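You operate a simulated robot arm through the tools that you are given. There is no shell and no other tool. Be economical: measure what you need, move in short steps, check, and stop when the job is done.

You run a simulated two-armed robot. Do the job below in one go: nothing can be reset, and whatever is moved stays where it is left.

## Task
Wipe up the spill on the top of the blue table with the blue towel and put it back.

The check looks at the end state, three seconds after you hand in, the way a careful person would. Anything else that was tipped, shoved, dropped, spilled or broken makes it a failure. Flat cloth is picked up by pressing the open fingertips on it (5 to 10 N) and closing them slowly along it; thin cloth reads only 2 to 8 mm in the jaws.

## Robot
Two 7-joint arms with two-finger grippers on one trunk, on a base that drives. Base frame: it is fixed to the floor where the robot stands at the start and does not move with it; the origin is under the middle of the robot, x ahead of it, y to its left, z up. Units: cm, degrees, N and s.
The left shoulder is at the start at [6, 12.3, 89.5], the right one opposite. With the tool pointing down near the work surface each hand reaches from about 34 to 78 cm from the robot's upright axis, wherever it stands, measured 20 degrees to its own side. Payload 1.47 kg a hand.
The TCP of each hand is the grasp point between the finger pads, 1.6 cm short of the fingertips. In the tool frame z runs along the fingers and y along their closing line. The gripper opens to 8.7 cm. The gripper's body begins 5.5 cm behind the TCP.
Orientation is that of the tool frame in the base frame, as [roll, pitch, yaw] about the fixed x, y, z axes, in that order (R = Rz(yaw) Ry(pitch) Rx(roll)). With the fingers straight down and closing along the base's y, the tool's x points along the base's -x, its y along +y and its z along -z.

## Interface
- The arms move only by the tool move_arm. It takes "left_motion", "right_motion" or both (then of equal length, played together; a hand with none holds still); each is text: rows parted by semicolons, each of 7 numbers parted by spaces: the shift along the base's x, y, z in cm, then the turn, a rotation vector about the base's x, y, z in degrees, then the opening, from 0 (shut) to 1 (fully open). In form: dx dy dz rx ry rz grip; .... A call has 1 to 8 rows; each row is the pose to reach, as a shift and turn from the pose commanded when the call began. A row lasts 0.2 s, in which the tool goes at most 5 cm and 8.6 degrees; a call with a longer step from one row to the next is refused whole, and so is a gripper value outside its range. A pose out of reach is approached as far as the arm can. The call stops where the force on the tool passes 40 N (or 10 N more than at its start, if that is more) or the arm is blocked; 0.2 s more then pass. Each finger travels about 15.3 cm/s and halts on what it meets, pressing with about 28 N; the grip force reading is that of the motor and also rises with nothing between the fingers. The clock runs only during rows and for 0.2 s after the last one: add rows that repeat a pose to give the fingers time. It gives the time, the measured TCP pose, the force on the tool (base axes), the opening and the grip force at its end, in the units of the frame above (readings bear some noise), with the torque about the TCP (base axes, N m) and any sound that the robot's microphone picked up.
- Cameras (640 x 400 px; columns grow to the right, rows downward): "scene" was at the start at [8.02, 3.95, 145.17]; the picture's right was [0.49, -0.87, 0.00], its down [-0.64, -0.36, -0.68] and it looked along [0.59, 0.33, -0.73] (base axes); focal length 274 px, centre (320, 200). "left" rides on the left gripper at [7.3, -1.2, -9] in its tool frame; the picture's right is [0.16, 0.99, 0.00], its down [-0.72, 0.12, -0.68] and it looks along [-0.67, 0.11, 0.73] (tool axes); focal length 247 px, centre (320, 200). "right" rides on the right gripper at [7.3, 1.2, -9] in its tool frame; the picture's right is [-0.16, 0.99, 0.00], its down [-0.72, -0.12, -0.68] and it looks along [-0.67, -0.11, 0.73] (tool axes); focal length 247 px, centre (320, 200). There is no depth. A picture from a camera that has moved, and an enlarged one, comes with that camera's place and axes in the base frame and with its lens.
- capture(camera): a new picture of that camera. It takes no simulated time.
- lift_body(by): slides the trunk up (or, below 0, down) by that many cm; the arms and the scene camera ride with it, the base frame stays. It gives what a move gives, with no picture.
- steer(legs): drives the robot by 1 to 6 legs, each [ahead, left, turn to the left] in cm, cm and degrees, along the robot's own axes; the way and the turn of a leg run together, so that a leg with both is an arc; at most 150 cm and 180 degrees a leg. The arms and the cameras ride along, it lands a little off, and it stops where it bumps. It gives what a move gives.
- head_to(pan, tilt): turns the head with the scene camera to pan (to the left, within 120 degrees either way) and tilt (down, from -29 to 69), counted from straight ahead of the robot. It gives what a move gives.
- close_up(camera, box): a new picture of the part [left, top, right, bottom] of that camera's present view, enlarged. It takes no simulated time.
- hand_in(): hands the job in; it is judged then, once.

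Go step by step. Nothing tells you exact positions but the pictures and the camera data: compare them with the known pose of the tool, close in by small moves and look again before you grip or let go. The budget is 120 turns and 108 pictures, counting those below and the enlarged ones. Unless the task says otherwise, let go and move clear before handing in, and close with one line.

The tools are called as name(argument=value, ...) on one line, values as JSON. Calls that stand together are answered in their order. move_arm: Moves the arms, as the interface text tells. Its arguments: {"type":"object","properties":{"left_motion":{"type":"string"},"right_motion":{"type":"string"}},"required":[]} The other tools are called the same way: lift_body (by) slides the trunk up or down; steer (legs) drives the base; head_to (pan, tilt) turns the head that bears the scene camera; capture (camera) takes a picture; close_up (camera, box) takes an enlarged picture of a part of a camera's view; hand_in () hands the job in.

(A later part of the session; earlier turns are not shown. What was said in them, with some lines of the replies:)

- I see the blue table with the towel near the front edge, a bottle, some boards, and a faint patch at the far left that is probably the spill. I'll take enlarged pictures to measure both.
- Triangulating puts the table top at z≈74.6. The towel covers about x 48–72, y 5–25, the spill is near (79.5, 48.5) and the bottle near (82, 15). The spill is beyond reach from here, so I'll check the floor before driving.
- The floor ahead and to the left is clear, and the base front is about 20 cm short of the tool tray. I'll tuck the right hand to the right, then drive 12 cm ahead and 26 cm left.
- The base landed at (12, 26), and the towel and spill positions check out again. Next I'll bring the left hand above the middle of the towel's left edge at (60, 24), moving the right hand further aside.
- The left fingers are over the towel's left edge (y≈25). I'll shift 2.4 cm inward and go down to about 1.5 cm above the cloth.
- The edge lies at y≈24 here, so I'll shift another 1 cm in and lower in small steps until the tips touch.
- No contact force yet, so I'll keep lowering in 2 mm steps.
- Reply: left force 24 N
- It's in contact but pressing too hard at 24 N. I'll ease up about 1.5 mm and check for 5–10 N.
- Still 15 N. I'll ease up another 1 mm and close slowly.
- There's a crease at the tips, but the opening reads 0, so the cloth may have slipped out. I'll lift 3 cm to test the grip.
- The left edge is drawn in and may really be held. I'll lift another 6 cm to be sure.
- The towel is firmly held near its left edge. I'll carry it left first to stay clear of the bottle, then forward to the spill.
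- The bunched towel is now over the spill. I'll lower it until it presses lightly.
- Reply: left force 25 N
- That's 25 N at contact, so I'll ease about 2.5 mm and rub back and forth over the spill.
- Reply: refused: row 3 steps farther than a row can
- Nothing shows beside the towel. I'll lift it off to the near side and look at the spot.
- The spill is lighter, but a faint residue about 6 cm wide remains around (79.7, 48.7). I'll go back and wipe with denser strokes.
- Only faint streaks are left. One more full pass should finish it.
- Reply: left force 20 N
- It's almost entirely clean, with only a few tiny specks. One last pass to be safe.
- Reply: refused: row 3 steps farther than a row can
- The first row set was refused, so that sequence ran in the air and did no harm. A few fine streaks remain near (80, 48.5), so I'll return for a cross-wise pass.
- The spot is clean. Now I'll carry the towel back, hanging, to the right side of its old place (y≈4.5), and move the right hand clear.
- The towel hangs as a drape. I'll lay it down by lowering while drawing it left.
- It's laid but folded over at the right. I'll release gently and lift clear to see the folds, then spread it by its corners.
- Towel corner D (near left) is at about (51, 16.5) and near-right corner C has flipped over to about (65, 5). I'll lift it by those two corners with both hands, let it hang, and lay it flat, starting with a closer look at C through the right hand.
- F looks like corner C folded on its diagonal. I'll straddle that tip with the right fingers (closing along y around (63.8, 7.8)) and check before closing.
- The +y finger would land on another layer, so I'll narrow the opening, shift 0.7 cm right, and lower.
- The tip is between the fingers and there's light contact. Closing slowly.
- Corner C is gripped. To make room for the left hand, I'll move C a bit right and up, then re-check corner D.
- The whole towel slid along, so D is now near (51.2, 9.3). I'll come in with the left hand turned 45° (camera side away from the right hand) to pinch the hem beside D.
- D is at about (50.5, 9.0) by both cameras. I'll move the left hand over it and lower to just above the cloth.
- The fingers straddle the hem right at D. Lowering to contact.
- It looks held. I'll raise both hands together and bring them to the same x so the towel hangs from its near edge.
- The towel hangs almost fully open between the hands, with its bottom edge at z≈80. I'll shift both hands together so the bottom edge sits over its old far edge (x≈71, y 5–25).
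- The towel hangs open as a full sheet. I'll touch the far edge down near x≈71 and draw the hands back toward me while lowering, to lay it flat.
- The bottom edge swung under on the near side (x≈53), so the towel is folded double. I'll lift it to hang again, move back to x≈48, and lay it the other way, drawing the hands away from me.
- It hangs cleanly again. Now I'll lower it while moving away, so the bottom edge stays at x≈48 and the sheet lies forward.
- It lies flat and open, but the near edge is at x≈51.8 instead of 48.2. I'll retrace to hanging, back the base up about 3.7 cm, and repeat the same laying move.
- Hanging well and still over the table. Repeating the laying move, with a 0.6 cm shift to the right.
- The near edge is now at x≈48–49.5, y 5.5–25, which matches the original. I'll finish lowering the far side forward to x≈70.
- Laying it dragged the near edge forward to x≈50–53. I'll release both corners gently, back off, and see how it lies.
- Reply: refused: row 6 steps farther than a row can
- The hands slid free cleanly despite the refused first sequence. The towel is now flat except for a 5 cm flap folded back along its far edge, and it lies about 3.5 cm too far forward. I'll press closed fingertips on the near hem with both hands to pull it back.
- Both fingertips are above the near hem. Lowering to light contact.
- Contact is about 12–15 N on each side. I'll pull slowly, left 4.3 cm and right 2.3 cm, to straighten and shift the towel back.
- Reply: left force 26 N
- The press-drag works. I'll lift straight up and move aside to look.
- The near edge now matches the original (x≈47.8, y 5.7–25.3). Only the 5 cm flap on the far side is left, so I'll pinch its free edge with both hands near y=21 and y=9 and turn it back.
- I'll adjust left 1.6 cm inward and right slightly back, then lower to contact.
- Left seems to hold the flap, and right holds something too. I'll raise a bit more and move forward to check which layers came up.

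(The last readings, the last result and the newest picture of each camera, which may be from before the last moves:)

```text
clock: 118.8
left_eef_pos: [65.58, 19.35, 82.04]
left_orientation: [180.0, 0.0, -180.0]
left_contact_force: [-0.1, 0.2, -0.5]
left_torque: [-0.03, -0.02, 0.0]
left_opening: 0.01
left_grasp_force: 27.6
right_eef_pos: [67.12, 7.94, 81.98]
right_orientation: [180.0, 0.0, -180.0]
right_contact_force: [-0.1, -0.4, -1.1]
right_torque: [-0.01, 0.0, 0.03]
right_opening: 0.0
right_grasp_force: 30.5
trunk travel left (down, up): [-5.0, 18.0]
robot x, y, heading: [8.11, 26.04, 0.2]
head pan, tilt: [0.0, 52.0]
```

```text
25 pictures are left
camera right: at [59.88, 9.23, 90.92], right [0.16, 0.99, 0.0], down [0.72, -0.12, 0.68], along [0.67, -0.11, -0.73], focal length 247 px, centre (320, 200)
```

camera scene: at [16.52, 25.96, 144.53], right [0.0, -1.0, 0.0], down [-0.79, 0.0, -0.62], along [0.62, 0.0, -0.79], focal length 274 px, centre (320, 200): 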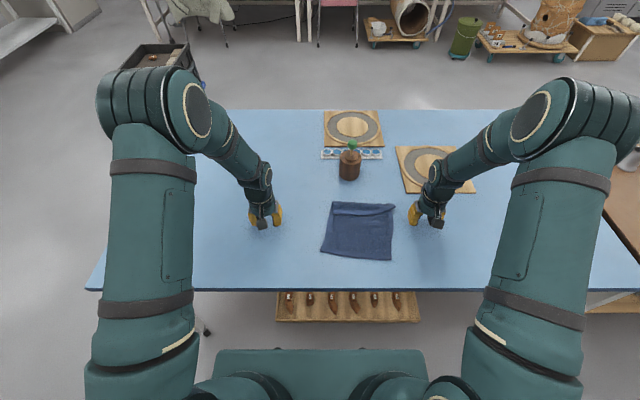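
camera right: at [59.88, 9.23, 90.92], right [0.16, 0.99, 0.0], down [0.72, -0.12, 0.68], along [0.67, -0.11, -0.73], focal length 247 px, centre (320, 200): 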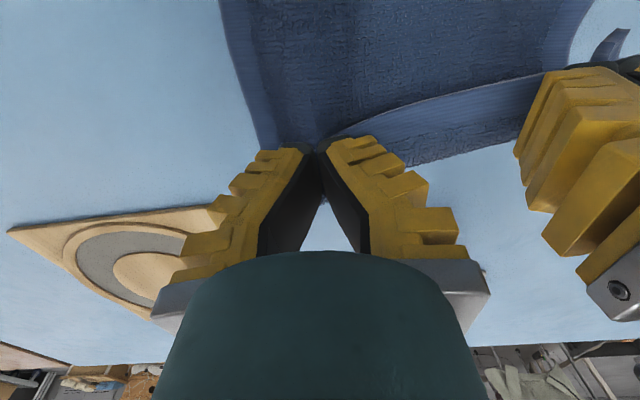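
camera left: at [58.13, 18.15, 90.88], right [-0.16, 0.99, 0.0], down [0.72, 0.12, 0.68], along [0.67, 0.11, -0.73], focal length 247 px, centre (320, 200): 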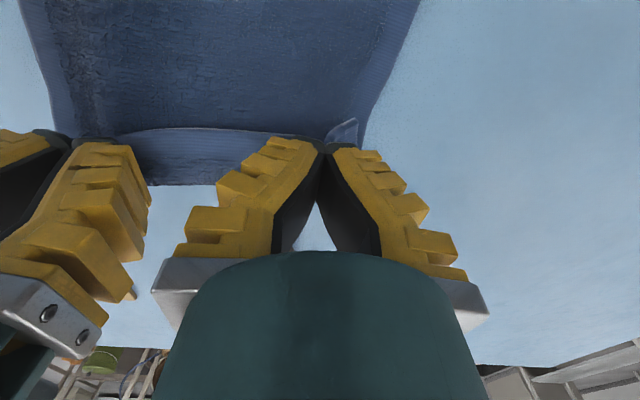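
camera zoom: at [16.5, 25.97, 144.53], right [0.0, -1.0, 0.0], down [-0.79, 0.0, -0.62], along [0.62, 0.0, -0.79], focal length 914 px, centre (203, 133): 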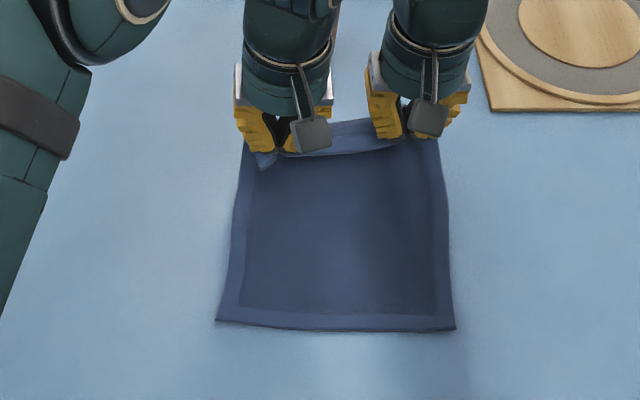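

Both layers were pinched together, so I'll set it back down, release, and use another way: the flap's corner tips that stick out past the base layer.

move_arm(left_motion="-1.2 0 -2 0 0 0 0; -2.4 0 -4 0 0 0 0; -3 0 -5.8 0 0 0 0; -3 0 -5.8 0 0 0 0.15; -3 0 -5.8 0 0 0 0.3; -3 0 -4 0 0 0 0.3; -3 0 0 0 0 0 0.3; -3 0 3 0 0 0 0.3", right_motion="-1.2 0 -2 0 0 0 0; -2.4 0 -4 0 0 0 0; -3 0 -5.8 0 0 0 0; -3 0 -5.8 0 0 0 0.15; -3 0 -5.8 0 0 0 0.3; -3 0 -4 0 0 0 0.3; -3 0 0 0 0 0 0.3; -3 0 3 0 0 0 0.3")

move_arm(left_motion="0 4 1 0 0 0 0.3; 0 8 2 0 0 0 0.3; 0 12 2 0 0 0 0.3; 0 16 2 0 0 0 0.3; 0 20 2 0 0 0 0.3", right_motion="0 -4 1 0 0 0 0.3; 0 -8 2 0 0 0 0.3; 0 -12 2 0 0 0 0.3; 0 -16 2 0 0 0 0.3; 0 -16 2 0 0 0 0.3")

close_up(camera="scene", box=[300, 160, 400, 270])

```text
clock: 120.6
left_eef_pos: [62.47, 19.39, 85.05]
left_orientation: [180.0, 0.0, -179.9]
left_contact_force: [0.3, 1.1, -0.6]
left_torque: [0.01, 0.01, 0.01]
left_opening: 3.24
left_grasp_force: 4.4
right_eef_pos: [63.84, 8.06, 84.99]
right_orientation: [180.0, -0.1, 180.0]
right_contact_force: [0.2, -0.1, -0.5]
right_torque: [0.02, 0.01, 0.01]
right_opening: 3.22
right_grasp_force: 4.2
trunk travel left (down, up): [-5.0, 18.0]
robot x, y, heading: [7.89, 26.0, 0.3]
head pan, tilt: [0.0, 52.0]
```

```text
clock: 121.8
left_eef_pos: [62.52, 39.52, 86.85]
left_orientation: [-179.9, -0.1, -180.0]
left_contact_force: [-0.5, 0.9, 0.3]
left_torque: [0.01, 0.06, 0.0]
left_opening: 3.22
left_grasp_force: 4.6
right_eef_pos: [64.26, -7.69, 86.9]
right_orientation: [179.9, -0.1, -179.9]
right_contact_force: [0.2, 0.3, -0.4]
right_torque: [-0.04, 0.03, 0.0]
right_opening: 3.23
right_grasp_force: 4.4
trunk travel left (down, up): [-5.0, 18.0]
robot x, y, heading: [7.9, 25.96, 0.3]
head pan, tilt: [0.0, 52.0]
```

```text
3.64 times, centred on (350, 215) of scene
camera zoom: at [16.52, 26.09, 144.53], right [0.0, -1.0, 0.0], down [-0.79, 0.0, -0.62], along [0.62, 0.0, -0.79], focal length 997 px, centre (211, 146)
```

zoom: 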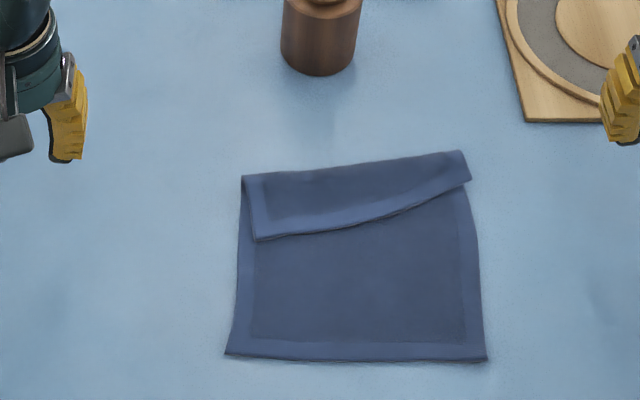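

It lies flatter now, with one angled fold along the far side and the near edge at x≈51. First I'll press-drag the near hem back 3 cm as before.

move_arm(left_motion="-1.95 -3.6 0 0 0 0 0; -3.9 -7.2 0 0 0 0 0; -5.8 -10.8 0 0 0 0 0; -7.8 -14.4 0 0 0 0 0; -9.7 -18 0 0 0 0 0; -9.7 -18 -4 0 0 0 0; -9.7 -18 -8 0 0 0 0; -9.7 -18 -10.6 0 0 0 0", right_motion="-2.4 3.25 0 0 0 0 0; -4.8 6.5 0 0 0 0 0; -7.2 9.7 0 0 0 0 0; -9.5 13 0 0 0 0 0; -11.9 16.2 0 0 0 0 0; -11.9 16.2 -4 0 0 0 0; -11.9 16.2 -8 0 0 0 0; -11.9 16.2 -10.7 0 0 0 0")

move_arm(left_motion="0 0 -0.5 0 0 0 0; 0 0 -0.65 0 0 0 0; 0 0 -0.65 0 0 0 0", right_motion="0 0 -0.5 0 0 0 0; 0 0 -0.65 0 0 0 0; 0 0 -0.65 0 0 0 0")

```text
clock: 123.6
left_eef_pos: [52.9, 21.37, 76.38]
left_orientation: [179.9, 0.0, 180.0]
left_contact_force: [0.9, 0.3, -0.2]
left_torque: [0.01, 0.02, 0.0]
left_opening: 0.0
left_grasp_force: 27.9
right_eef_pos: [52.35, 8.31, 76.2]
right_orientation: [180.0, 0.0, 179.8]
right_contact_force: [-0.2, 0.4, 0.7]
right_torque: [0.0, 0.0, 0.0]
right_opening: 0.0
right_grasp_force: 28.1
trunk travel left (down, up): [-5.0, 18.0]
robot x, y, heading: [7.84, 25.68, 0.1]
head pan, tilt: [0.0, 52.0]
```

```text
clock: 124.4
left_eef_pos: [52.81, 21.41, 75.84]
left_orientation: [179.9, 0.0, 180.0]
left_contact_force: [0.5, -0.3, 2.5]
left_torque: [0.03, -0.01, 0.02]
left_opening: 0.0
left_grasp_force: 27.8
right_eef_pos: [52.41, 8.26, 75.75]
right_orientation: [179.9, 0.0, -179.9]
right_contact_force: [0.1, 0.0, 6.2]
right_torque: [0.01, -0.01, -0.03]
right_opening: 0.0
right_grasp_force: 28.0
trunk travel left (down, up): [-5.0, 18.0]
robot x, y, heading: [7.89, 25.95, -0.0]
head pan, tilt: [0.0, 52.0]
```

move_arm(left_motion="0 0 -0.3 0 0 0 0; -0.7 0 -0.3 0 0 0 0; -1.4 0 -0.3 0 0 0 0; -2.1 0 -0.3 0 0 0 0; -2.8 0 -0.3 0 0 0 0; -3.1 0 -0.3 0 0 0 0; -3.1 0 -0.3 0 0 0 0; -3.1 0 2 0 0 0 0", right_motion="0 0 -0.25 0 0 0 0; -0.7 0 -0.25 0 0 0 0; -1.4 0 -0.25 0 0 0 0; -2.1 0 -0.25 0 0 0 0; -2.6 0 -0.25 0 0 0 0; -2.9 0 -0.25 0 0 0 0; -2.9 0 -0.25 0 0 0 0; -2.9 0 2 0 0 0 0")

move_arm(left_motion="0 0 4 0 0 0 0; 1 3 7 0 0 0 0; 4 6 8 0 0 0 0; 7 9 8 0 0 0 0; 10 12 8 0 0 0 0; 12 15 8 0 0 0 0", right_motion="0 0 4 0 0 0 0; 0 -3 7 0 0 0 0; 0 -7 8 0 0 0 0; 0 -11 8 0 0 0 0; 0 -15 8 0 0 0 0; 0 -17 8 0 0 0 0")

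close_up(camera="scene", box=[300, 160, 400, 270])

```text
clock: 126.2
left_eef_pos: [49.51, 21.54, 77.54]
left_orientation: [179.9, -0.1, 180.0]
left_contact_force: [-1.2, 0.1, -0.8]
left_torque: [0.0, 0.01, -0.03]
left_opening: 0.0
left_grasp_force: 28.4
right_eef_pos: [49.02, 8.23, 77.66]
right_orientation: [-179.9, -0.1, 180.0]
right_contact_force: [0.3, 0.2, 0.0]
right_torque: [-0.01, -0.01, 0.01]
right_opening: 0.02
right_grasp_force: 28.2
trunk travel left (down, up): [-5.0, 18.0]
robot x, y, heading: [8.21, 25.97, 0.1]
head pan, tilt: [0.0, 52.0]
```

```text
clock: 127.6
left_eef_pos: [62.03, 36.23, 85.57]
left_orientation: [-180.0, 0.0, 180.0]
left_contact_force: [0.0, 0.2, 0.1]
left_torque: [0.0, 0.02, 0.0]
left_opening: 0.01
left_grasp_force: 28.1
right_eef_pos: [49.44, -8.56, 85.6]
right_orientation: [-180.0, -0.1, -179.9]
right_contact_force: [0.0, 0.3, -0.8]
right_torque: [-0.01, 0.0, -0.01]
right_opening: 0.02
right_grasp_force: 27.5
trunk travel left (down, up): [-5.0, 18.0]
robot x, y, heading: [7.94, 26.08, 0.1]
head pan, tilt: [0.0, 52.0]
```

```text
3.64 times, centred on (350, 215) of scene
camera zoom: at [16.54, 26.01, 144.53], right [0.0, -1.0, 0.0], down [-0.79, 0.0, -0.62], along [0.62, 0.0, -0.79], focal length 997 px, centre (211, 146)
```

zoom: 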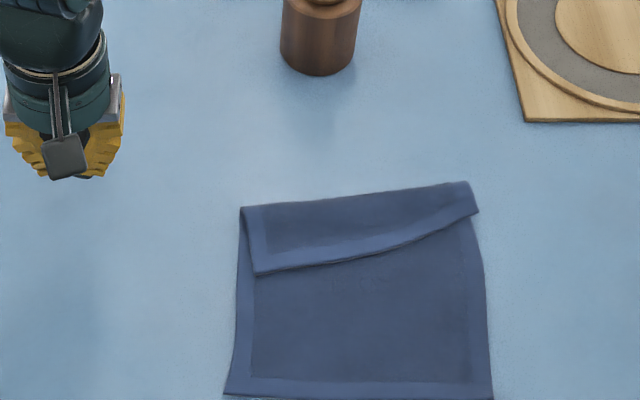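

The base of the towel is back in place (near edge x≈47.8, y 5–25). To unroll the flap, the right fingertips will hold the base layer while the left press lightly on the flap and push it away.

move_arm(left_motion="-0.3 -3.5 0 0 0 0 0; -0.6 -7 0 0 0 0 0; -0.9 -10.4 0 0 0 0 0; -1.2 -13.8 0 0 0 0 0; -1.5 -17.2 0 0 0 0 0; -1.5 -17.2 -4 0 0 0 0; -1.5 -17.2 -7.5 0 0 0 0; -1.5 -17.2 -8.8 0 0 0 0", right_motion="1.1 3.8 0 0 0 0 0; 2.2 7.6 0 0 0 0 0; 3.4 11.4 0 0 0 0 0; 4.5 15.3 0 0 0 0 0; 5.6 19.1 0 0 0 0 0; 5.6 19.1 -4 0 0 0 0; 5.6 19.1 -8 0 0 0 0; 5.6 19.1 -9.8 0 0 0 0")

move_arm(left_motion="0 0 -0.2 0 0 0 0; 0 0 -0.4 0 0 0 0; 0 0 -0.4 0 0 0 0", right_motion="0 0 -0.1 0 0 0 0; 0 0 -0.2 0 0 0 0; 0 0 -0.2 0 0 0 0")

```text
clock: 129.4
left_eef_pos: [60.18, 19.06, 76.92]
left_orientation: [179.9, 0.0, 180.0]
left_contact_force: [-0.5, -0.1, -0.7]
left_torque: [-0.03, 0.0, 0.02]
left_opening: 0.0
left_grasp_force: 28.3
right_eef_pos: [55.24, 10.56, 75.9]
right_orientation: [-180.0, 0.0, -180.0]
right_contact_force: [-0.1, -1.1, 0.3]
right_torque: [0.0, 0.04, 0.0]
right_opening: 0.0
right_grasp_force: 27.8
trunk travel left (down, up): [-5.0, 18.0]
robot x, y, heading: [7.93, 25.78, 0.3]
head pan, tilt: [0.0, 52.0]
```

```text
clock: 130.2
left_eef_pos: [60.25, 19.19, 76.54]
left_orientation: [-179.9, -0.1, -179.9]
left_contact_force: [-0.7, -0.3, 0.1]
left_torque: [-0.01, 0.04, -0.01]
left_opening: 0.0
left_grasp_force: 26.9
right_eef_pos: [55.21, 10.48, 75.76]
right_orientation: [180.0, 0.0, 179.9]
right_contact_force: [1.4, 0.9, 4.4]
right_torque: [0.01, -0.03, 0.0]
right_opening: 0.0
right_grasp_force: 27.4
trunk travel left (down, up): [-5.0, 18.0]
robot x, y, heading: [7.93, 26.18, 0.1]
head pan, tilt: [0.0, 52.0]
```

move_arm(left_motion="0 0 -0.3 0 0 0 0; 0 0 -0.45 0 0 0 0; 0 0 -0.45 0 0 0 0", right_motion="0 0 -0.2 0 0 0 0; 0 0 -0.25 0 0 0 0; 0 0 -0.25 0 0 0 0")

```text
clock: 131.0
left_eef_pos: [60.19, 19.12, 76.12]
left_orientation: [180.0, 0.1, -180.0]
left_contact_force: [0.8, 0.5, 3.1]
left_torque: [0.05, -0.02, 0.0]
left_opening: 0.0
left_grasp_force: 28.1
right_eef_pos: [55.09, 10.5, 75.49]
right_orientation: [-179.9, 0.1, 180.0]
right_contact_force: [6.2, -0.8, 22.8]
right_torque: [0.01, -0.04, -0.03]
right_opening: 0.0
right_grasp_force: 28.2
trunk travel left (down, up): [-5.0, 18.0]
robot x, y, heading: [8.02, 26.06, -0.1]
head pan, tilt: [0.0, 52.0]
```

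Left is pressing 3 N on the flap and right holds the base. Pushing the flap 6 cm forward.

move_arm(left_motion="0 0 -0.08 0 0 0 0; 1 0 -0.08 0 0 0 0; 2 0 -0.08 0 0 0 0; 3 0 -0.08 0 0 0 0; 4 0 -0.08 0 0 0 0; 5 0 -0.08 0 0 0 0; 6 0 -0.08 0 0 0 0")

close_up(camera="scene", box=[300, 160, 400, 270])

capture(camera="left")

```text
clock: 132.6
left_eef_pos: [66.22, 19.32, 76.03]
left_orientation: [-179.9, 0.2, -179.9]
left_contact_force: [-3.6, -0.8, 5.8]
left_torque: [0.0, 0.07, 0.01]
left_opening: 0.0
left_grasp_force: 27.9
right_eef_pos: [54.99, 10.53, 75.62]
right_orientation: [-180.0, 0.2, -180.0]
right_contact_force: [9.0, 1.1, 27.0]
right_torque: [0.05, -0.1, 0.01]
right_opening: 0.0
right_grasp_force: 27.8
trunk travel left (down, up): [-5.0, 18.0]
robot x, y, heading: [8.04, 25.99, -0.1]
head pan, tilt: [0.0, 52.0]
```

```text
3.64 times, centred on (350, 215) of scene
camera zoom: at [16.34, 26.04, 144.55], right [0.0, -1.0, 0.0], down [-0.79, 0.0, -0.62], along [0.62, 0.0, -0.79], focal length 997 px, centre (211, 146)
```

zoom: 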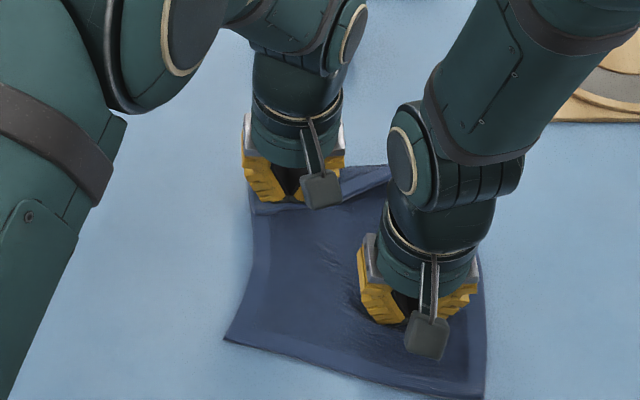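

```text
21 pictures are left
camera left: at [58.8, 18.1, 84.92], right [-0.16, 0.99, 0.0], down [0.72, 0.12, 0.68], along [0.67, 0.11, -0.73], focal length 247 px, centre (320, 200)
```

left: 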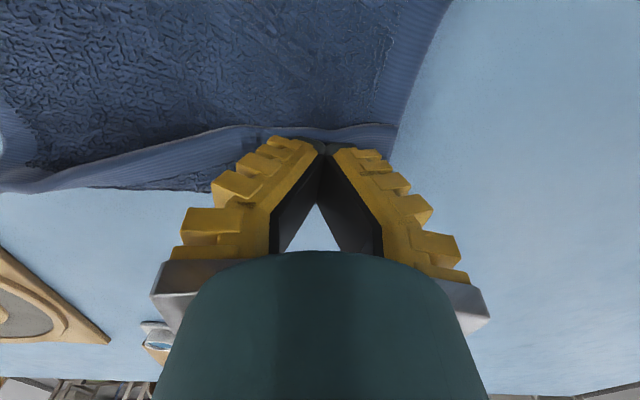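

The flap moved only partly and the base's left side slid forward. I'll keep the left fingers on the flap and use the right ones to pull the base back from directly behind it.

move_arm(right_motion="-0.5 0 2.5 0 0 0 0; -2 2 5 0 0 0 0; -3 6 5 0 0 0 0; -3.2 9.8 5 0 0 0 0; -3.2 9.8 2 0 0 0 0; -3.2 9.8 0.2 0 0 0 0; -3.2 9.8 0.1 0 0 0 0")

move_arm(right_motion="0 0 -0.15 0 0 0 0; -0.8 0 -0.15 0 0 0 0; -1.6 0 -0.15 0 0 0 0; -2.4 0 -0.15 0 0 0 0; -3 0 -0.15 0 0 0 0; -3 0 -0.15 0 0 0 0")

close_up(camera="scene", box=[300, 160, 400, 270])

capture(camera="left")

```text
clock: 133.7
left_eef_pos: [66.49, 19.47, 75.98]
left_orientation: [-180.0, 0.5, 179.9]
left_contact_force: [2.9, 1.7, 3.6]
left_torque: [0.05, -0.59, 0.05]
left_opening: 0.0
left_grasp_force: 28.1
right_eef_pos: [51.76, 20.28, 79.85]
right_orientation: [179.7, 0.4, -179.9]
right_contact_force: [-6.2, 0.0, 15.5]
right_torque: [-0.18, -1.26, -0.05]
right_opening: 0.02
right_grasp_force: 28.6
trunk travel left (down, up): [-5.0, 18.0]
robot x, y, heading: [8.28, 26.01, -0.2]
head pan, tilt: [0.0, 52.0]
stopped in row 5 (right hand): the force on the tool passed its limit at 86 N (the readings are from after the stop); the commanded pose is now the measured one
```

```text
clock: 135.1
left_eef_pos: [66.5, 19.38, 75.82]
left_orientation: [-179.9, 0.6, -180.0]
left_contact_force: [2.3, 2.3, 21.2]
left_torque: [-0.01, -0.02, -0.01]
left_opening: 0.0
left_grasp_force: 28.0
right_eef_pos: [48.63, 20.38, 79.63]
right_orientation: [179.8, 0.3, -179.9]
right_contact_force: [0.0, -0.1, -0.3]
right_torque: [0.01, -0.02, 0.03]
right_opening: 0.01
right_grasp_force: 28.1
trunk travel left (down, up): [-5.0, 18.0]
robot x, y, heading: [8.0, 25.53, -0.1]
head pan, tilt: [0.0, 52.0]
```

```text
3.64 times, centred on (350, 215) of scene
camera zoom: at [16.37, 26.0, 144.55], right [0.0, -1.0, 0.0], down [-0.79, 0.0, -0.62], along [0.62, 0.0, -0.79], focal length 997 px, centre (211, 146)
```

zoom: 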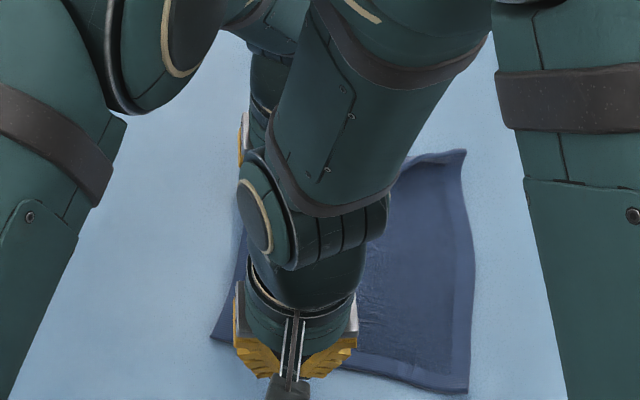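

```text
19 pictures are left
camera left: at [58.95, 18.23, 84.62], right [-0.16, 0.99, 0.0], down [0.72, 0.12, 0.69], along [0.68, 0.11, -0.73], focal length 247 px, centre (320, 200)
```

left: 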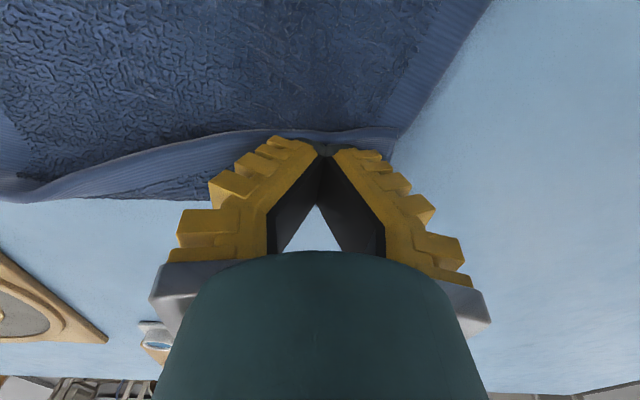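

The right wrist bumped the left hand's camera, but nothing else was touched. I'll back both hands off and look at the towel.

move_arm(left_motion="0 0 0 0 0 0 0; 0 0 0 0 0 0 0; 0 0 0 0 0 0 0; 0 0 3 0 0 0 0; 0 2 7 0 0 0 0; 0 6 9 0 0 0 0; 0 10 10 0 0 0 0; 0 14 10 0 0 0 0", right_motion="0 0 3 0 0 0 0; 0 -3 6 0 0 0 0; 0 -7 8 0 0 0 0; 0 -11 8 0 0 0 0; 0 -15 8 0 0 0 0; 0 -19 8 0 0 0 0; 0 -23 8 0 0 0 0; 0 -27 8 0 0 0 0")

close_up(camera="scene", box=[300, 160, 400, 270])

```text
clock: 136.9
left_eef_pos: [66.48, 33.25, 85.74]
left_orientation: [180.0, 0.4, -180.0]
left_contact_force: [-0.6, 0.1, -0.3]
left_torque: [-0.03, 0.0, -0.01]
left_opening: 0.0
left_grasp_force: 28.6
right_eef_pos: [48.66, -6.95, 87.44]
right_orientation: [179.7, 0.1, -179.9]
right_contact_force: [-0.7, -0.3, 0.1]
right_torque: [0.0, -0.02, 0.01]
right_opening: 0.0
right_grasp_force: 28.0
trunk travel left (down, up): [-5.0, 18.0]
robot x, y, heading: [8.31, 26.27, -0.3]
head pan, tilt: [0.0, 52.0]
```

```text
3.64 times, centred on (350, 215) of scene
camera zoom: at [16.52, 25.98, 144.53], right [0.0, -1.0, 0.0], down [-0.79, 0.0, -0.62], along [0.62, 0.0, -0.79], focal length 997 px, centre (211, 146)
```

zoom: 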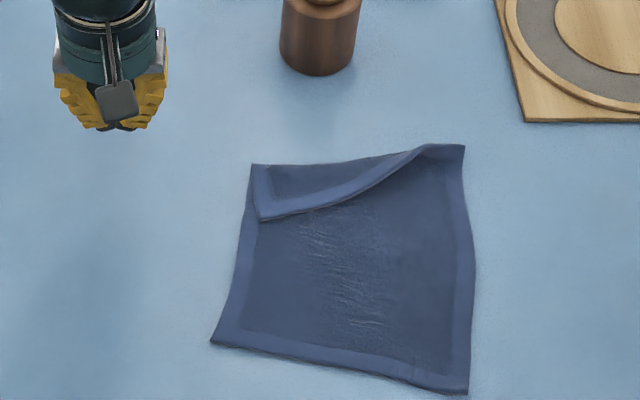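

The right half of the flap has unfolded, leaving only a triangle at the far left corner. I'll pull the near-left side back into place first, with the right hand holding the near-right corner.

move_arm(left_motion="-3.2 -2.7 0 0 0 0 0; -6.3 -5.4 0 0 0 0 0; -9.5 -8.1 0 0 0 0 0; -12.6 -10.75 0 0 0 0 0; -12.6 -10.75 -4 0 0 0 0; -12.6 -10.75 -8 0 0 0 0; -12.6 -10.75 -9.7 0 0 0 0; -12.6 -10.75 -10 0 0 0 0", right_motion="0.2 4.1 0 0 0 0 0; 0.5 8.2 0 0 0 0 0; 0.7 12.3 0 0 0 0 0; 0.9 16.5 0 0 0 0 0; 0.9 16.5 -4 0 0 0 0; 0.9 16.5 -8 0 0 0 0; 0.9 16.5 -11 0 0 0 0; 0.9 16.5 -11.7 0 0 0 0")

```text
clock: 138.7
left_eef_pos: [53.99, 22.77, 75.87]
left_orientation: [-179.9, 0.5, -180.0]
left_contact_force: [0.3, 0.6, 6.7]
left_torque: [0.01, 0.0, 0.01]
left_opening: 0.0
left_grasp_force: 28.1
right_eef_pos: [49.72, 9.78, 75.94]
right_orientation: [179.8, 0.3, -179.8]
right_contact_force: [-0.6, 0.4, 2.2]
right_torque: [-0.02, 0.0, -0.03]
right_opening: 0.0
right_grasp_force: 27.9
trunk travel left (down, up): [-5.0, 18.0]
robot x, y, heading: [8.04, 25.86, 0.3]
head pan, tilt: [0.0, 52.0]
```

move_arm(left_motion="0 0 -0.2 0 0 0 0; -0.8 -0.1 -0.2 0 0 0 0; -1.6 -0.3 -0.2 0 0 0 0; -2.4 -0.4 -0.2 0 0 0 0; -3.2 -0.6 -0.2 0 0 0 0; -4 -0.7 -0.2 0 0 0 0; -4.2 -0.8 -0.2 0 0 0 0; -4.2 -0.8 2 0 0 0 0", right_motion="0 0 -0.35 0 0 0 0; 0 -0.2 -0.35 0 0 0 0; 0 -0.4 -0.35 0 0 0 0; 0 -0.7 -0.35 0 0 0 0; 0 -0.9 -0.35 0 0 0 0; 0 -1.2 -0.35 0 0 0 0; 0 -1.4 -0.35 0 0 0 0; 0 -1.4 2 0 0 0 0")

move_arm(left_motion="0 3 3 0 0 -8 0; 2 6 6 0 0 -16 0; 5 9 7 0 0 -24 0; 8 12 7 0 0 -32 0; 11 14 7 0 0 -40 0; 13 15 7 0 0 -48 0; 14 15 7 0 0 -56 0; 14 15 7 0 0 -64 0", right_motion="0 -3 3 0 0 0 0; 0 -6 5 0 0 0 0; 0 -9 5 0 0 0 0; 0 -12 5 0 0 0 0; 0 -12 5 0 0 0 0; 0 -12 5 0 0 0 0; 0 -12 5 0 0 0 0; 0 -12 5 0 0 0 0")

close_up(camera="scene", box=[300, 160, 400, 270])

```text
clock: 140.5
left_eef_pos: [49.59, 21.8, 77.76]
left_orientation: [179.9, 0.3, 179.9]
left_contact_force: [-0.6, -0.9, 0.9]
left_torque: [0.0, -0.01, 0.01]
left_opening: 0.0
left_grasp_force: 28.2
right_eef_pos: [49.61, 8.29, 77.88]
right_orientation: [180.0, 0.3, 180.0]
right_contact_force: [0.1, -0.3, 1.3]
right_torque: [-0.02, -0.03, 0.03]
right_opening: 0.01
right_grasp_force: 28.1
trunk travel left (down, up): [-5.0, 18.0]
robot x, y, heading: [8.29, 25.91, -0.1]
head pan, tilt: [0.0, 52.0]
```

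```text
clock: 142.3
left_eef_pos: [63.71, 36.89, 84.76]
left_orientation: [179.9, 0.3, 115.8]
left_contact_force: [-0.1, 0.6, -0.8]
left_torque: [-0.01, 0.03, -0.03]
left_opening: 0.0
left_grasp_force: 27.9
right_eef_pos: [49.79, -3.81, 82.77]
right_orientation: [179.7, 0.3, -179.9]
right_contact_force: [0.0, 1.3, -0.5]
right_torque: [0.0, 0.02, 0.02]
right_opening: 0.0
right_grasp_force: 27.9
trunk travel left (down, up): [-5.0, 18.0]
robot x, y, heading: [7.88, 26.08, -0.2]
head pan, tilt: [0.0, 52.0]
```

```text
3.64 times, centred on (350, 215) of scene
camera zoom: at [16.52, 25.97, 144.53], right [0.0, -1.0, 0.0], down [-0.79, 0.0, -0.62], along [0.62, 0.0, -0.79], focal length 997 px, centre (211, 146)
```

zoom: 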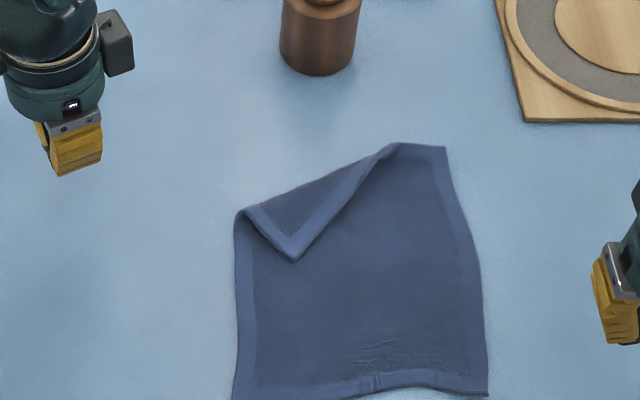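

Three corners are back in place, and only the far-left corner is folded over, with its tip at (59.5, 19.3). I'll hold the base with the right hand behind it and push the tip diagonally outward with the left.

move_arm(left_motion="-0.6 -4.2 0 0 0 0 0; -1.2 -8.4 0 0 0 0 0; -1.8 -12.6 0 0 0 0 0; -2.5 -16.9 0 0 0 0 0; -2.5 -16.9 -4 0 0 0 0; -2.5 -16.9 -7 0 0 0 0; -2.5 -16.9 -8.3 0 0 0 0; -2.5 -16.9 -8.55 0 0 0 0", right_motion="0.5 4.1 0 0 0 0 0; 1.1 8.2 0 0 0 0 0; 1.6 12.3 0 0 0 0 0; 2.2 16.3 0 0 0 0 0; 2.2 16.3 -3 0 0 0 0; 2.2 16.3 -6 0 0 0 0; 2.2 16.3 -7.1 0 0 0 0; 2.2 16.3 -7.3 0 0 0 0")

```text
clock: 144.1
left_eef_pos: [61.26, 19.93, 76.14]
left_orientation: [179.9, 0.3, 116.0]
left_contact_force: [-0.7, -0.8, 2.6]
left_torque: [-0.05, 0.0, 0.01]
left_opening: 0.0
left_grasp_force: 28.3
right_eef_pos: [51.85, 12.62, 75.67]
right_orientation: [179.8, 0.3, 179.9]
right_contact_force: [-0.7, -0.5, 8.5]
right_torque: [0.02, 0.0, 0.0]
right_opening: 0.0
right_grasp_force: 28.5
trunk travel left (down, up): [-5.0, 18.0]
robot x, y, heading: [7.96, 25.86, -0.2]
head pan, tilt: [0.0, 52.0]
```

move_arm(left_motion="0 0 0 0 0 0 0; 0.9 0.4 0 0 0 0 0; 1.8 0.8 0 0 0 0 0; 2.7 1.25 0 0 0 0 0; 3.6 1.7 0 0 0 0 0; 4.6 2.1 0 0 0 0 0; 5.5 2.5 0 0 0 0 0; 6.4 2.9 0 0 0 0 0", right_motion="0 0 -0.2 0 0 0 0; 0 0 -0.2 0 0 0 0; 0 0 -0.2 0 0 0 0; 0 0 -0.2 0 0 0 0; 0 0 -0.2 0 0 0 0; 0 0 -0.2 0 0 0 0; 0 0 -0.2 0 0 0 0; 0 0 -0.2 0 0 0 0")

capture(camera="left")

close_up(camera="scene", box=[300, 160, 400, 270])

```text
clock: 145.9
left_eef_pos: [67.31, 22.78, 76.25]
left_orientation: [180.0, 0.4, 116.0]
left_contact_force: [-0.1, -0.3, 0.8]
left_torque: [0.01, 0.02, 0.01]
left_opening: 0.02
left_grasp_force: 28.5
right_eef_pos: [51.87, 12.79, 75.65]
right_orientation: [179.7, 0.7, -179.9]
right_contact_force: [-2.2, -0.6, 21.3]
right_torque: [-0.03, 0.07, -0.03]
right_opening: 0.02
right_grasp_force: 27.9
trunk travel left (down, up): [-5.0, 18.0]
robot x, y, heading: [8.0, 25.89, 0.2]
head pan, tilt: [0.0, 52.0]
stopped in row 8 (right hand): the force on the tool passed its limit at 40 N (the readings are from after the stop); the commanded pose is now the measured one
```

```text
16 pictures are left
camera left: at [62.77, 28.83, 85.03], right [0.82, 0.57, 0.0], down [0.42, -0.6, 0.69], along [0.4, -0.56, -0.73], focal length 247 px, centre (320, 200)
```

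left: 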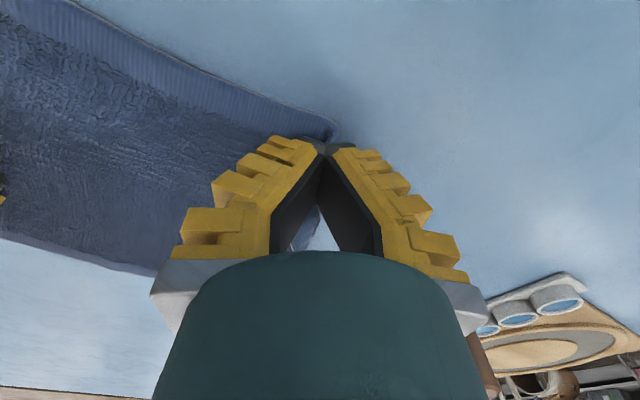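

```text
3.64 times, centred on (350, 215) of scene
camera zoom: at [16.34, 25.97, 144.52], right [0.0, -1.0, 0.0], down [-0.79, 0.0, -0.62], along [0.62, 0.0, -0.79], focal length 997 px, centre (211, 146)
```

zoom: 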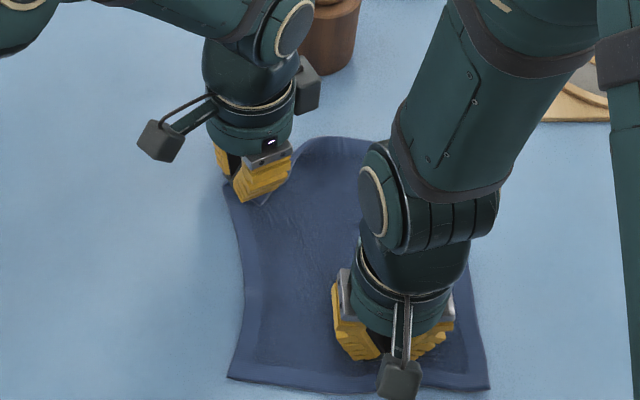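

Good progress. I'll lift clear and check.

move_arm(left_motion="0 0 3 0 0 0 0; 0 0 6 0 0 0 0; 0 4 8 0 0 0 0; 0 8 8 0 0 0 0; 0 12 8 0 0 0 0", right_motion="0 0 3 0 0 0 0; 0 0 6 0 0 0 0; 0 -4 7 0 0 0 0; 0 -8 7 0 0 0 0; 0 -12 7 0 0 0 0")

close_up(camera="scene", box=[300, 160, 400, 270])

```text
clock: 147.1
left_eef_pos: [67.44, 34.89, 84.2]
left_orientation: [179.9, 0.5, 115.9]
left_contact_force: [-0.4, -0.4, 0.6]
left_torque: [-0.01, 0.03, 0.02]
left_opening: 0.0
left_grasp_force: 28.5
right_eef_pos: [51.93, 0.64, 82.54]
right_orientation: [179.8, 0.4, -179.9]
right_contact_force: [-0.3, -0.2, 0.3]
right_torque: [-0.01, 0.0, -0.01]
right_opening: 0.0
right_grasp_force: 28.0
trunk travel left (down, up): [-5.0, 18.0]
robot x, y, heading: [7.95, 25.84, 0.0]
head pan, tilt: [0.0, 52.0]
```

```text
3.64 times, centred on (350, 215) of scene
camera zoom: at [16.5, 25.96, 144.53], right [0.0, -1.0, 0.0], down [-0.79, 0.0, -0.62], along [0.62, 0.0, -0.79], focal length 997 px, centre (211, 146)
```

zoom: 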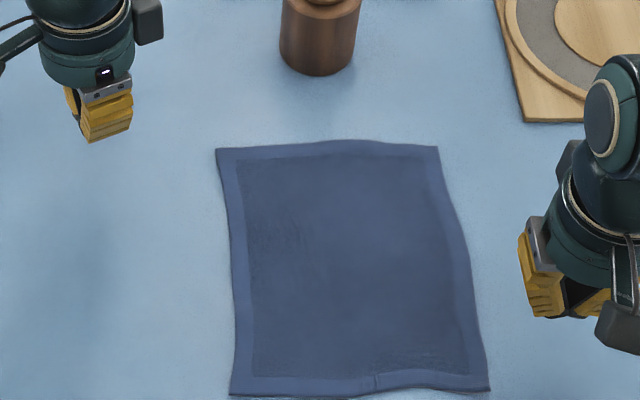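

The towel now lies completely flat, with its corners within about 1 cm of the originals. I'll raise the hands clear and do a final check of the spill spot and the scene.

move_arm(left_motion="-1 3 3 0 0 0 0; -3 6 6 0 0 0 0; -6 9 8 0 0 0 0; -9 12 10 0 0 0 0; -12 15 11 0 0 0 0; -15 18 11 0 0 0 0; -17 22 11 0 0 0 0; -19 26 11 0 0 0 0", right_motion="0 -2 3 0 0 0 0; 0 -5 6 0 0 0 0; 0 -8 9 0 0 0 0; 0 -11 12 0 0 0 0; 0 -14 13 0 0 0 0; 0 -17 13 0 0 0 0; 0 -17 13 0 0 0 0; 0 -17 13 0 0 0 0")

capture(camera="scene")

close_up(camera="scene", box=[210, 150, 310, 215])

```text
clock: 148.9
left_eef_pos: [48.39, 60.75, 95.09]
left_orientation: [180.0, 0.3, 116.0]
left_contact_force: [-0.1, 0.0, 0.6]
left_torque: [0.0, 0.04, -0.02]
left_opening: 0.03
left_grasp_force: 27.9
right_eef_pos: [51.81, -16.41, 95.39]
right_orientation: [179.7, 0.4, -179.9]
right_contact_force: [-0.7, -0.1, -0.4]
right_torque: [-0.02, 0.0, 0.02]
right_opening: 0.03
right_grasp_force: 28.3
trunk travel left (down, up): [-5.0, 18.0]
robot x, y, heading: [8.13, 25.91, -0.0]
head pan, tilt: [0.0, 52.0]
```

```text
13 pictures are left
camera scene: at [16.49, 26.0, 144.53], right [0.0, -1.0, 0.0], down [-0.79, 0.0, -0.62], along [0.62, 0.0, -0.79], focal length 274 px, centre (320, 200)
```

scene: 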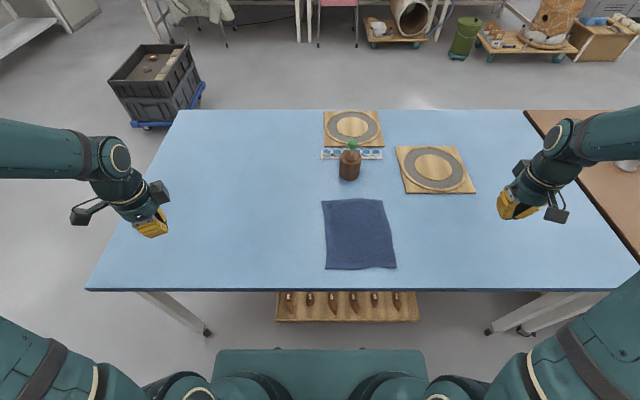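

```text
6.15 times, centred on (260, 182) of scene
camera zoom: at [16.49, 26.0, 144.53], right [0.0, -1.0, 0.0], down [-0.79, 0.0, -0.62], along [0.62, 0.0, -0.79], focal length 1688 px, centre (689, 308)
```

zoom: 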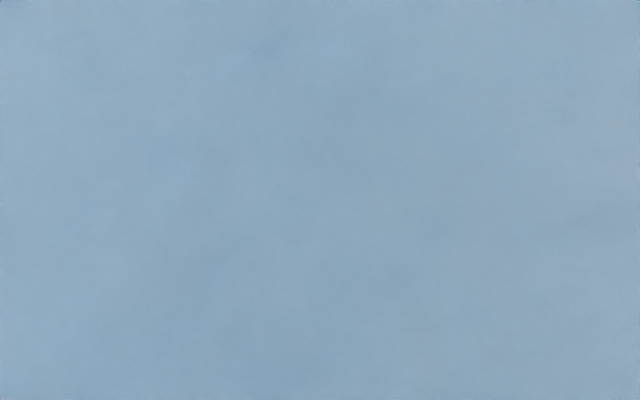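

The table shows no trace of the spill, the towel is flat in its original place, nothing else has moved, and both hands are clear. Handing in.

hand_in()

```text
The job is handed in.
```

The spill is wiped up, with no trace left in the last close-up, and the blue towel lies flat within about 1 cm of where it started; nothing else on the table was disturbed.
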